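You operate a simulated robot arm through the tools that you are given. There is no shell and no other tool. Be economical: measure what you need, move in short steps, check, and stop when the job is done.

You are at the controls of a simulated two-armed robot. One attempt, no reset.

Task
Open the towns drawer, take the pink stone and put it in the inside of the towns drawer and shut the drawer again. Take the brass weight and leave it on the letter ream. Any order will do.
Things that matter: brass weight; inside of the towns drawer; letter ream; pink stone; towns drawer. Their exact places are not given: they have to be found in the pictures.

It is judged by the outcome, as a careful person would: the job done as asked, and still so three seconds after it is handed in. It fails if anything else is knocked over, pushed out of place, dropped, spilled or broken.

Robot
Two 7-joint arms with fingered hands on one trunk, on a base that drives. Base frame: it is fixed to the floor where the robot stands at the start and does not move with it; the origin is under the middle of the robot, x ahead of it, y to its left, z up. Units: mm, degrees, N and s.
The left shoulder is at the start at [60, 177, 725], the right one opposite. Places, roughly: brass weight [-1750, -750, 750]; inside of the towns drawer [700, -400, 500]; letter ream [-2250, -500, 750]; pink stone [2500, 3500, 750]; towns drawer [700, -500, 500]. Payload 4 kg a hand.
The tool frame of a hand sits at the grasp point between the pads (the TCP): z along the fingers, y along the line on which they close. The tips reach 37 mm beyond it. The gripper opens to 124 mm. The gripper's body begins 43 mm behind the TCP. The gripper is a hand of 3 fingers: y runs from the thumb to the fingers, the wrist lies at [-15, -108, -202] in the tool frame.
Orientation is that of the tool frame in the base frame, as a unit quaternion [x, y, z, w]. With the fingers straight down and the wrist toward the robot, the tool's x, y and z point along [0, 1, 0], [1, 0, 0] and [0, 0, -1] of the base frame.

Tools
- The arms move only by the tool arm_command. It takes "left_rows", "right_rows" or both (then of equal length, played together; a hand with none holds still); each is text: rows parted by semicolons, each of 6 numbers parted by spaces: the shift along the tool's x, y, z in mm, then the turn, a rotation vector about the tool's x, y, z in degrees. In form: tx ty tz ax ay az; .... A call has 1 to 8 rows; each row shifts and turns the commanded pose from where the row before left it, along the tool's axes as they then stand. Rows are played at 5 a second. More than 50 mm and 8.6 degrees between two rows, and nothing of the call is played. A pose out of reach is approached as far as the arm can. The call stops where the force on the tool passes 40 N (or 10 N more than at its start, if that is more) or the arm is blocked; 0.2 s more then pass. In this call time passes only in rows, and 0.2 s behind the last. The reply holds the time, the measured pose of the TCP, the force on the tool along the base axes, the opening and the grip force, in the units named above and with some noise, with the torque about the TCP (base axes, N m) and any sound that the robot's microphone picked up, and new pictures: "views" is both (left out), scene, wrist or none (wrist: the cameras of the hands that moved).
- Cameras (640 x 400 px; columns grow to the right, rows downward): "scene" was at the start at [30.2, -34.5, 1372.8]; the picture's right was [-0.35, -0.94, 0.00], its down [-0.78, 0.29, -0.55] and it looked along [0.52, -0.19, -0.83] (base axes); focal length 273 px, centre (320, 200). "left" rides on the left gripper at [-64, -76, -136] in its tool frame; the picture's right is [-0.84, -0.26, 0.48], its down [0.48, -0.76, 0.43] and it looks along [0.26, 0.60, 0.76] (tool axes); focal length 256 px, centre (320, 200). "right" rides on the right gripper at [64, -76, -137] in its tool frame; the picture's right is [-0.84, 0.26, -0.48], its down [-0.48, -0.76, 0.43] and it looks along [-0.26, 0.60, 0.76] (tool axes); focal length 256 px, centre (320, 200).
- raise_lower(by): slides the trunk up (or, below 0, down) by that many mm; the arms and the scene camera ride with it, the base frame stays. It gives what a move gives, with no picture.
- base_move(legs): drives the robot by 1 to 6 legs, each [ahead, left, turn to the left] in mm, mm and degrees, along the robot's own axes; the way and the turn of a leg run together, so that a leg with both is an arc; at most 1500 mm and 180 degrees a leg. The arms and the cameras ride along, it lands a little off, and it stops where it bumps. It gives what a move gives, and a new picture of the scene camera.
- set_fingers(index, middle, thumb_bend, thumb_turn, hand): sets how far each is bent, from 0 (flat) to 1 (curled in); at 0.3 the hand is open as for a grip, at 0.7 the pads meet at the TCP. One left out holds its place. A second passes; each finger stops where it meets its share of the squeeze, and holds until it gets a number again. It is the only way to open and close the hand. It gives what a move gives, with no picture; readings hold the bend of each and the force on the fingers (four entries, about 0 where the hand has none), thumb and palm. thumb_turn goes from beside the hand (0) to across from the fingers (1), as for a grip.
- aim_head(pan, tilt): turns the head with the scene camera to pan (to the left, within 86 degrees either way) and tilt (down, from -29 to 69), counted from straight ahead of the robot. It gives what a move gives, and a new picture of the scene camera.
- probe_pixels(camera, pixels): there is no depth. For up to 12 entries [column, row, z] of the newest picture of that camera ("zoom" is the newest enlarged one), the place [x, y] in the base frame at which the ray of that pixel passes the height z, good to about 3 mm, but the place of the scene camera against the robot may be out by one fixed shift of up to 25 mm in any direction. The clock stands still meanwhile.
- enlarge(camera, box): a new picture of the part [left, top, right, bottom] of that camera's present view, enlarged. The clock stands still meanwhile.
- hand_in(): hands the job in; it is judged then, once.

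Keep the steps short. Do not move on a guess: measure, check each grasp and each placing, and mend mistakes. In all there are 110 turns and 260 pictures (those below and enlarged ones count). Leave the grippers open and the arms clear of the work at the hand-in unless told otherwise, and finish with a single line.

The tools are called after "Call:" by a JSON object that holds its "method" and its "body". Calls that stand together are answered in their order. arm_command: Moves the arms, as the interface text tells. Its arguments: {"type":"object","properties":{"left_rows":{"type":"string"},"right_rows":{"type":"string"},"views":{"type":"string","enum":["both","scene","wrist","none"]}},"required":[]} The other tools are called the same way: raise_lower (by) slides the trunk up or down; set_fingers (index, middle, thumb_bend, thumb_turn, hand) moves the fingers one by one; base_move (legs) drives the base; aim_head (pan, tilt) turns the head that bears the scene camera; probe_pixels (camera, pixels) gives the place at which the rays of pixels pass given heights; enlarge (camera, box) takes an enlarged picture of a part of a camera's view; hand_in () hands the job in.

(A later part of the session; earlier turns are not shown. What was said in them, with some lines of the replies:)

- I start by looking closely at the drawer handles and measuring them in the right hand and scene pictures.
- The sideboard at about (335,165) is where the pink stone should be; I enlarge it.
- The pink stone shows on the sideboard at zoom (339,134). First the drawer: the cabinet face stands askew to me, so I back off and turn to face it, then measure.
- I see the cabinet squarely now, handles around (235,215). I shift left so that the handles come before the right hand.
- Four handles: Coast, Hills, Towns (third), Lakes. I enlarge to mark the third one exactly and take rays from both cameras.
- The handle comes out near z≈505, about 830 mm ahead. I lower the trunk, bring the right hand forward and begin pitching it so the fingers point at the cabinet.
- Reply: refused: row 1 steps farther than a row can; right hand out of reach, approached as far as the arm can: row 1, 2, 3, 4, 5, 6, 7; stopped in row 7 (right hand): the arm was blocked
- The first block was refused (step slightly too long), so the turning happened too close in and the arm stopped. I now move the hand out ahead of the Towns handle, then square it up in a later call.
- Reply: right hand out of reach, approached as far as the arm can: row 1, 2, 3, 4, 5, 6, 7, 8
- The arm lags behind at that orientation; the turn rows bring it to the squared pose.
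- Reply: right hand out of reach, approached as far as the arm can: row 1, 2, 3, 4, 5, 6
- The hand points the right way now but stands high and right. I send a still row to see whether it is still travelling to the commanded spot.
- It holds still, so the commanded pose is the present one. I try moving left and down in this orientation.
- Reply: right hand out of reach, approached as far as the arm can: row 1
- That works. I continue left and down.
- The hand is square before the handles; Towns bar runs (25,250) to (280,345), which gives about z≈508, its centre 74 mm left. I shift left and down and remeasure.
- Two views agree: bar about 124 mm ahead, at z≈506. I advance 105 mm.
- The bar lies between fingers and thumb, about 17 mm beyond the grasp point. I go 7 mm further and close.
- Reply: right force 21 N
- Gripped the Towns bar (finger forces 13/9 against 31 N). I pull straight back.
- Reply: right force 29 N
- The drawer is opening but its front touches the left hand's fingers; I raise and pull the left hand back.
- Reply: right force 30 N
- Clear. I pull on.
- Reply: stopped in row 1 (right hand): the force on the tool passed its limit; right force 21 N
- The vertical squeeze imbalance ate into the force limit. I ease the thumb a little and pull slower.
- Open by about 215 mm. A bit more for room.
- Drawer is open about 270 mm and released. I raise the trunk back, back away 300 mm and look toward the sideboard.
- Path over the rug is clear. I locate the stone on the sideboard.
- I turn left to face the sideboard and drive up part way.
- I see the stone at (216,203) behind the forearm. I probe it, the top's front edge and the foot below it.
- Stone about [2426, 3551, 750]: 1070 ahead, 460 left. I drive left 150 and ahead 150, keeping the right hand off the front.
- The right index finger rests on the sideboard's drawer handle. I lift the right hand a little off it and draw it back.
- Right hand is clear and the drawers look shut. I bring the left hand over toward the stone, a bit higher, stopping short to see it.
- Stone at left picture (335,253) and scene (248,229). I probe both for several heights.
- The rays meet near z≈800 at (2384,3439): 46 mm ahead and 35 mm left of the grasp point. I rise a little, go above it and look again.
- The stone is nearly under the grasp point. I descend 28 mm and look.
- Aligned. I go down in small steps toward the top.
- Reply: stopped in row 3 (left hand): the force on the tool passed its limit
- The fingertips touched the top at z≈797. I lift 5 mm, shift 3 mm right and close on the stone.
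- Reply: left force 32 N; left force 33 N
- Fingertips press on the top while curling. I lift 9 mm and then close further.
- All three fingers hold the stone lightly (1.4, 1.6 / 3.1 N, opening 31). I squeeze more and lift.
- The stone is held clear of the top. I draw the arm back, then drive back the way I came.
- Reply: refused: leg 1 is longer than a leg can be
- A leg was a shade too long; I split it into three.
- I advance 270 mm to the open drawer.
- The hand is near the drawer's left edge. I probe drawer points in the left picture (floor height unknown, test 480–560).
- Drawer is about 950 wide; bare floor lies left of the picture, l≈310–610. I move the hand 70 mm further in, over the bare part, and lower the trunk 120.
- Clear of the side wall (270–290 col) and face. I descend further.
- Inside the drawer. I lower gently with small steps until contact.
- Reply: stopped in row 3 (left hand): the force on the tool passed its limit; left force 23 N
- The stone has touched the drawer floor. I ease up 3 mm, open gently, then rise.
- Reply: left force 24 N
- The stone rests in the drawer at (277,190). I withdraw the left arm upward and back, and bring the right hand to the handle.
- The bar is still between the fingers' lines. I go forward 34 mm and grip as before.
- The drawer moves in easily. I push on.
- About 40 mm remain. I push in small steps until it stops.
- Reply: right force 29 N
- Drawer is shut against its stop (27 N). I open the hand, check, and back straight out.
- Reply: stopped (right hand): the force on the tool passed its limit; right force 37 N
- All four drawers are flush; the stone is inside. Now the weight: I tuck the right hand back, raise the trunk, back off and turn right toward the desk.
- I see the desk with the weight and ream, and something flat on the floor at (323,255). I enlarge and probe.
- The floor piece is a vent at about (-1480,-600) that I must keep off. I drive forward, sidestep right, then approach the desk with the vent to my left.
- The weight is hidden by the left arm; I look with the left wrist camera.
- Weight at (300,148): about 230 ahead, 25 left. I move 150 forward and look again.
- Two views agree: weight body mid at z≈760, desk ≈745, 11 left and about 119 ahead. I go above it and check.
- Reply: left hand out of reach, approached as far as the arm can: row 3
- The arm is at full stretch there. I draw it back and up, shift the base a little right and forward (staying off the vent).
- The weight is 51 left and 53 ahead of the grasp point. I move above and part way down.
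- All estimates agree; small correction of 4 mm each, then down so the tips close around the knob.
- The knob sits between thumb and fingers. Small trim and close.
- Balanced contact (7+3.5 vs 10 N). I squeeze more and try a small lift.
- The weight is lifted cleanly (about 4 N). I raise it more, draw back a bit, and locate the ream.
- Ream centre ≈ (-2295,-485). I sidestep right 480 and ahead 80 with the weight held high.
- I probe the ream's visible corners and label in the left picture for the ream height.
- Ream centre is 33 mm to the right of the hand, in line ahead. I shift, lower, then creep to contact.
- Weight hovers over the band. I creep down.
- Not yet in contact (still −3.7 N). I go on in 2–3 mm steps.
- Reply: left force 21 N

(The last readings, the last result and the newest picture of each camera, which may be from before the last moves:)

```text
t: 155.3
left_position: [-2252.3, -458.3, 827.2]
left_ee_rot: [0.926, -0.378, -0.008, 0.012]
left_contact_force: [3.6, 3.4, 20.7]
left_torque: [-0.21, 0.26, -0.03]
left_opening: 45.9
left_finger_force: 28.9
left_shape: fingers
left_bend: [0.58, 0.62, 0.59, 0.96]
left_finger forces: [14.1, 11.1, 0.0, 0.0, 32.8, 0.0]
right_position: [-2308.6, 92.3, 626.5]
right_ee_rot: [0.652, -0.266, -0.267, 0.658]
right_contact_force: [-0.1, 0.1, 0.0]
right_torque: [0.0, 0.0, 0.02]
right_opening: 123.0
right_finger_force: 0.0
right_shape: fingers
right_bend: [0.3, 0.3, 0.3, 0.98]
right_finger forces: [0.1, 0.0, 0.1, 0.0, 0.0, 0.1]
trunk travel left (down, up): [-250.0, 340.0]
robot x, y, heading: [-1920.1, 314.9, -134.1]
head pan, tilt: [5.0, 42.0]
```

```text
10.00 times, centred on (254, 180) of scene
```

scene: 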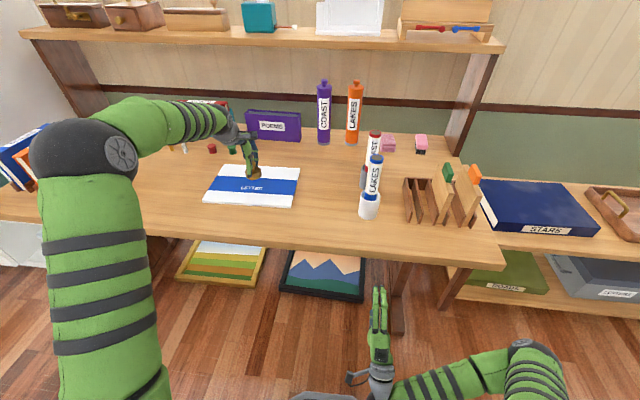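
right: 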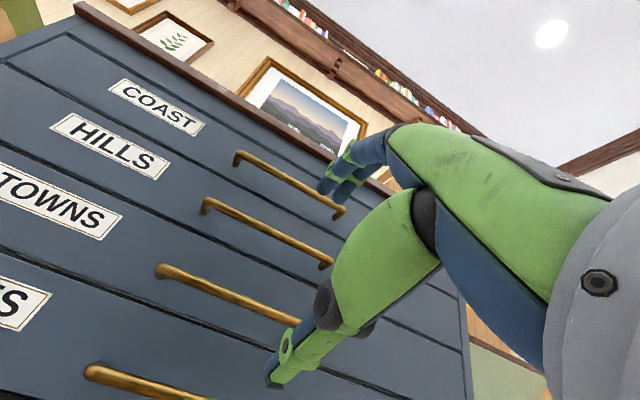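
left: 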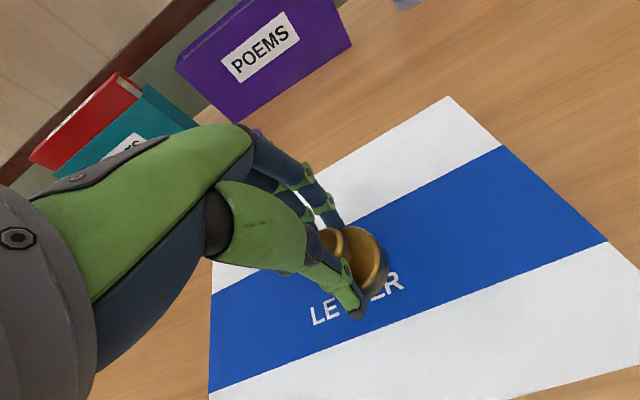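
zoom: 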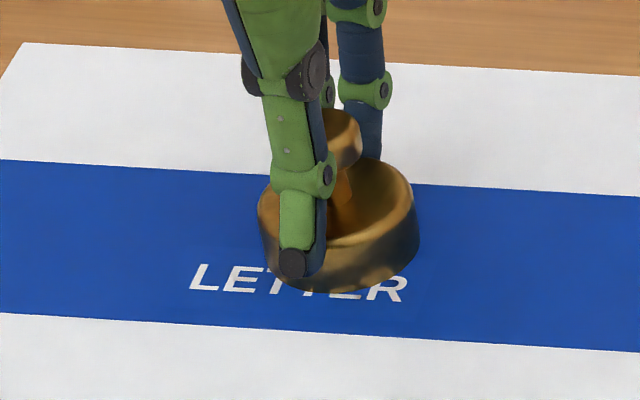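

Seated on the ream (+20 N). I ease up 3 mm and open the fingers.

Call:
{"method": "arm_command", "body": {"left_rows": "0 0 -4 0 0 0", "views": "none"}}

Call:
{"method": "set_fingers", "body": {"hand": "left", "index": 0.42, "middle": 0.42, "thumb_bend": 0.42}}

Call:
{"method": "arm_command", "body": {"left_rows": "0 0 -8 0 0 0;0 0 -20 0 0 0;0 0 -30 0 0 0;0 0 -30 0 0 0;0 -20 -20 0 0 0", "views": "both"}}

Call:
{"method": "enlarge", "body": {"camera": "scene", "box": [190, 140, 318, 220]}}

```text
t: 155.8
left_position: [-2251.5, -457.6, 827.3]
left_ee_rot: [0.926, -0.377, -0.006, 0.011]
left_contact_force: [0.1, -0.8, 13.0]
left_torque: [-0.32, 0.32, -0.01]
left_opening: 46.0
left_finger_force: 27.5
left_shape: fingers
left_bend: [0.58, 0.62, 0.6, 0.96]
left_finger forces: [15.2, 11.4, 0.0, 0.1, 27.9, 0.0]
right_position: [-2308.6, 91.6, 626.0]
right_ee_rot: [0.652, -0.267, -0.268, 0.658]
right_contact_force: [0.5, 0.0, -0.1]
right_torque: [-0.01, -0.03, 0.01]
right_opening: 122.6
right_finger_force: 0.1
right_shape: fingers
right_bend: [0.3, 0.3, 0.3, 0.98]
right_finger forces: [0.1, 0.0, 0.0, 0.0, 0.1, 0.0]
trunk travel left (down, up): [-250.0, 340.0]
robot x, y, heading: [-1925.8, 316.2, -134.5]
head pan, tilt: [5.0, 42.0]
```

```text
t: 156.8
left_position: [-2252.4, -457.1, 827.0]
left_ee_rot: [0.926, -0.378, -0.006, 0.009]
left_contact_force: [-0.8, -0.3, 0.5]
left_torque: [0.0, 0.01, 0.02]
left_opening: 86.5
left_finger_force: 0.0
left_shape: fingers
left_bend: [0.42, 0.42, 0.42, 0.97]
left_finger forces: [0.0, 0.0, 0.0, 0.0, 0.0, 0.1]
right_position: [-2309.7, 90.7, 625.9]
right_ee_rot: [0.653, -0.266, -0.267, 0.656]
right_contact_force: [0.4, 0.6, 0.2]
right_torque: [0.0, 0.01, 0.02]
right_opening: 122.9
right_finger_force: 0.2
right_shape: fingers
right_bend: [0.3, 0.3, 0.3, 0.98]
right_finger forces: [0.0, 0.1, 0.0, 0.0, 0.0, 0.0]
trunk travel left (down, up): [-250.0, 340.0]
robot x, y, heading: [-1923.6, 313.3, -134.5]
head pan, tilt: [5.0, 42.0]
```

```text
t: 157.9
left_position: [-2235.1, -443.4, 934.1]
left_ee_rot: [0.926, -0.377, -0.007, 0.01]
left_contact_force: [-0.6, 0.5, 0.2]
left_torque: [0.0, -0.03, 0.02]
left_opening: 87.3
left_finger_force: 0.0
left_shape: fingers
left_bend: [0.42, 0.42, 0.42, 0.97]
left_finger forces: [0.0, 0.0, 0.0, 0.1, 0.1, 0.0]
right_position: [-2309.1, 90.0, 625.8]
right_ee_rot: [0.653, -0.267, -0.267, 0.657]
right_contact_force: [-0.3, -0.3, 0.1]
right_torque: [0.03, 0.02, 0.02]
right_opening: 123.0
right_finger_force: 0.1
right_shape: fingers
right_bend: [0.3, 0.3, 0.3, 0.98]
right_finger forces: [0.0, 0.0, 0.1, 0.0, 0.0, 0.0]
trunk travel left (down, up): [-250.0, 340.0]
robot x, y, heading: [-1922.3, 315.5, -134.7]
head pan, tilt: [5.0, 42.0]
```

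scene: 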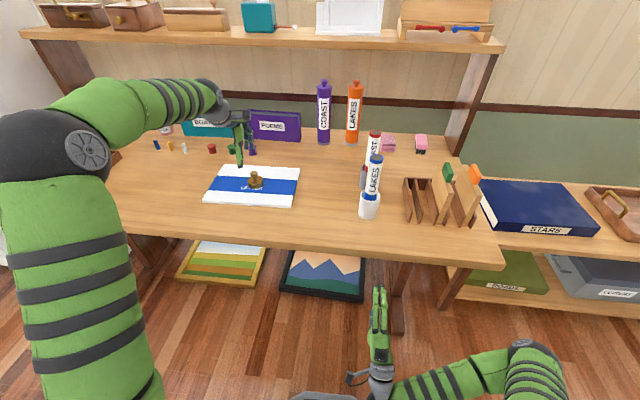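
left: 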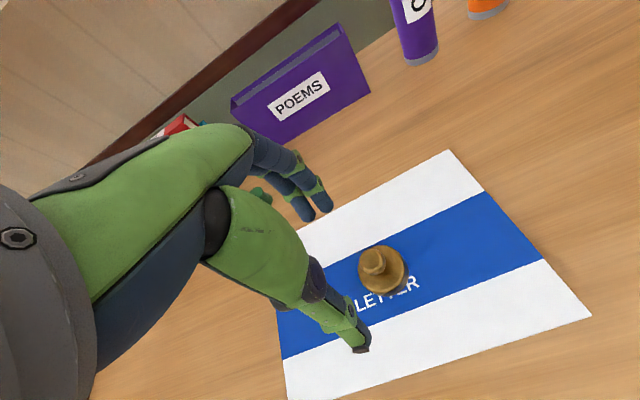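

```text
5.00 times, centred on (254, 180) of scene
```

zoom: 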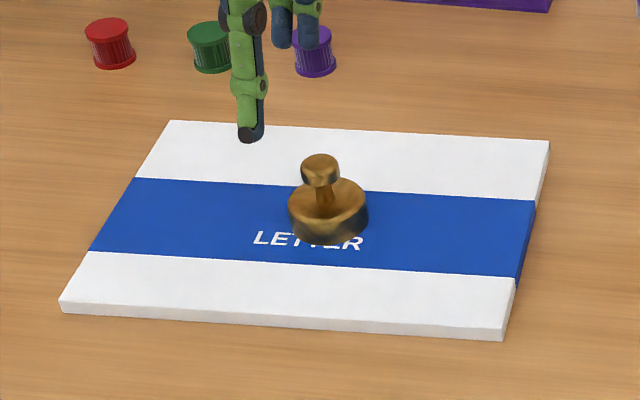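

The weight stands on the ream. I draw the left arm back, open it fully, back off a little, and check the weight and the Towns drawer from afar.

Call:
{"method": "arm_command", "body": {"left_rows": "0 -40 0 0 0 0;0 -40 0 0 0 0;0 -40 0 0 0 0;0 -40 0 0 0 0;0 -40 0 0 0 0", "views": "none"}}

Call:
{"method": "set_fingers", "body": {"hand": "left", "index": 0.3, "middle": 0.3, "thumb_bend": 0.3}}

Call:
{"method": "base_move", "body": {"legs": [[-200, 0, 0]]}}

Call:
{"method": "aim_head", "body": {"pan": 80, "tilt": 15}}

```text
t: 159.2
left_position: [-2095.9, -298.3, 928.9]
left_ee_rot: [0.926, -0.378, -0.008, 0.011]
left_contact_force: [-0.1, -0.5, -0.1]
left_torque: [0.01, 0.01, 0.0]
left_opening: 87.0
left_finger_force: 0.0
left_shape: fingers
left_bend: [0.42, 0.42, 0.42, 0.97]
left_finger forces: [0.0, 0.1, 0.0, 0.1, 0.0, 0.0]
right_position: [-2309.3, 90.0, 625.5]
right_ee_rot: [0.653, -0.267, -0.267, 0.656]
right_contact_force: [-0.3, 1.1, -0.8]
right_torque: [0.01, 0.02, 0.02]
right_opening: 123.3
right_finger_force: 0.0
right_shape: fingers
right_bend: [0.3, 0.3, 0.3, 0.98]
right_finger forces: [0.0, 0.0, 0.0, 0.0, 0.0, 0.0]
trunk travel left (down, up): [-250.0, 340.0]
robot x, y, heading: [-1919.8, 316.0, -134.3]
head pan, tilt: [5.0, 42.0]
```

```text
t: 160.2
left_position: [-2096.6, -298.8, 928.6]
left_ee_rot: [0.926, -0.378, -0.007, 0.011]
left_contact_force: [-0.1, 0.1, 1.0]
left_torque: [-0.03, -0.01, 0.03]
left_opening: 123.0
left_finger_force: 0.1
left_shape: fingers
left_bend: [0.3, 0.3, 0.3, 0.97]
left_finger forces: [0.0, 0.0, 0.1, 0.1, 0.1, 0.0]
right_position: [-2309.2, 90.0, 625.5]
right_ee_rot: [0.653, -0.266, -0.267, 0.657]
right_contact_force: [0.0, 0.4, 0.0]
right_torque: [0.0, -0.01, -0.01]
right_opening: 122.9
right_finger_force: 0.1
right_shape: fingers
right_bend: [0.3, 0.3, 0.3, 0.98]
right_finger forces: [0.0, 0.0, 0.0, 0.0, 0.0, 0.0]
trunk travel left (down, up): [-250.0, 340.0]
robot x, y, heading: [-1925.5, 317.6, -134.7]
head pan, tilt: [5.0, 42.0]
```

```text
t: 161.8
left_position: [-1954.2, -156.0, 929.1]
left_ee_rot: [0.926, -0.376, -0.007, 0.01]
left_contact_force: [1.4, 0.4, 0.1]
left_torque: [0.02, -0.01, 0.01]
left_opening: 123.1
left_finger_force: 0.1
left_shape: fingers
left_bend: [0.3, 0.3, 0.3, 0.97]
left_finger forces: [0.0, 0.1, 0.1, 0.0, 0.1, 0.0]
right_position: [-2167.7, 233.2, 625.8]
right_ee_rot: [0.653, -0.266, -0.266, 0.657]
right_contact_force: [-0.4, -0.1, -0.1]
right_torque: [0.0, -0.03, -0.01]
right_opening: 123.1
right_finger_force: 0.0
right_shape: fingers
right_bend: [0.3, 0.3, 0.3, 0.98]
right_finger forces: [0.1, 0.0, 0.1, 0.0, 0.1, 0.1]
trunk travel left (down, up): [-250.0, 340.0]
robot x, y, heading: [-1782.4, 459.6, -134.4]
head pan, tilt: [5.0, 42.0]
```

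scene: 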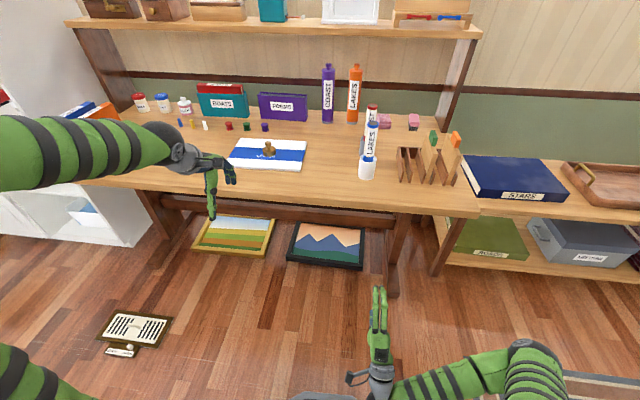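

```text
t: 163.2
left_position: [-1954.1, -155.6, 928.8]
left_ee_rot: [0.926, -0.376, -0.007, 0.01]
left_contact_force: [0.2, 0.7, 0.3]
left_torque: [0.0, 0.01, -0.03]
left_opening: 123.4
left_finger_force: 0.1
left_shape: fingers
left_bend: [0.3, 0.3, 0.3, 0.97]
left_finger forces: [0.1, 0.0, 0.0, 0.0, 0.0, 0.1]
right_position: [-2167.2, 232.4, 625.5]
right_ee_rot: [0.654, -0.266, -0.266, 0.657]
right_contact_force: [-0.1, 0.3, -0.7]
right_torque: [0.0, -0.03, -0.03]
right_opening: 123.1
right_finger_force: 0.0
right_shape: fingers
right_bend: [0.3, 0.3, 0.3, 0.98]
right_finger forces: [0.0, 0.1, 0.0, 0.1, 0.0, 0.0]
trunk travel left (down, up): [-250.0, 340.0]
robot x, y, heading: [-1781.1, 459.7, -134.4]
head pan, tilt: [80.0, 15.0]
```

scene: 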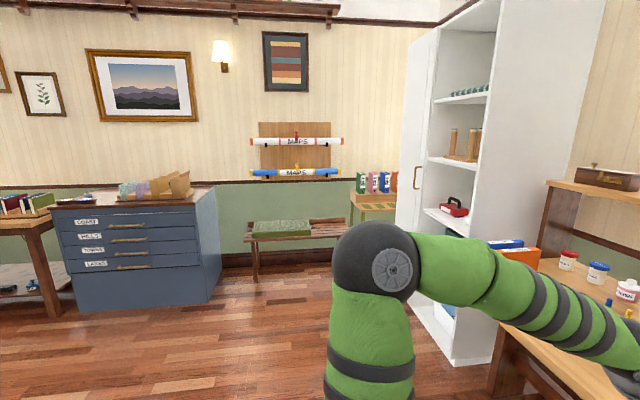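

The cabinet shows all four drawers shut, the weight stands on the ream, and both hands are open and clear. I hand in.

Call:
{"method": "hand_in", "body": {}}

```text
The job is handed in.
```

The pink stone is in the shut towns drawer and the brass weight stands on the letter ream; I handed the job in with both hands open and clear.
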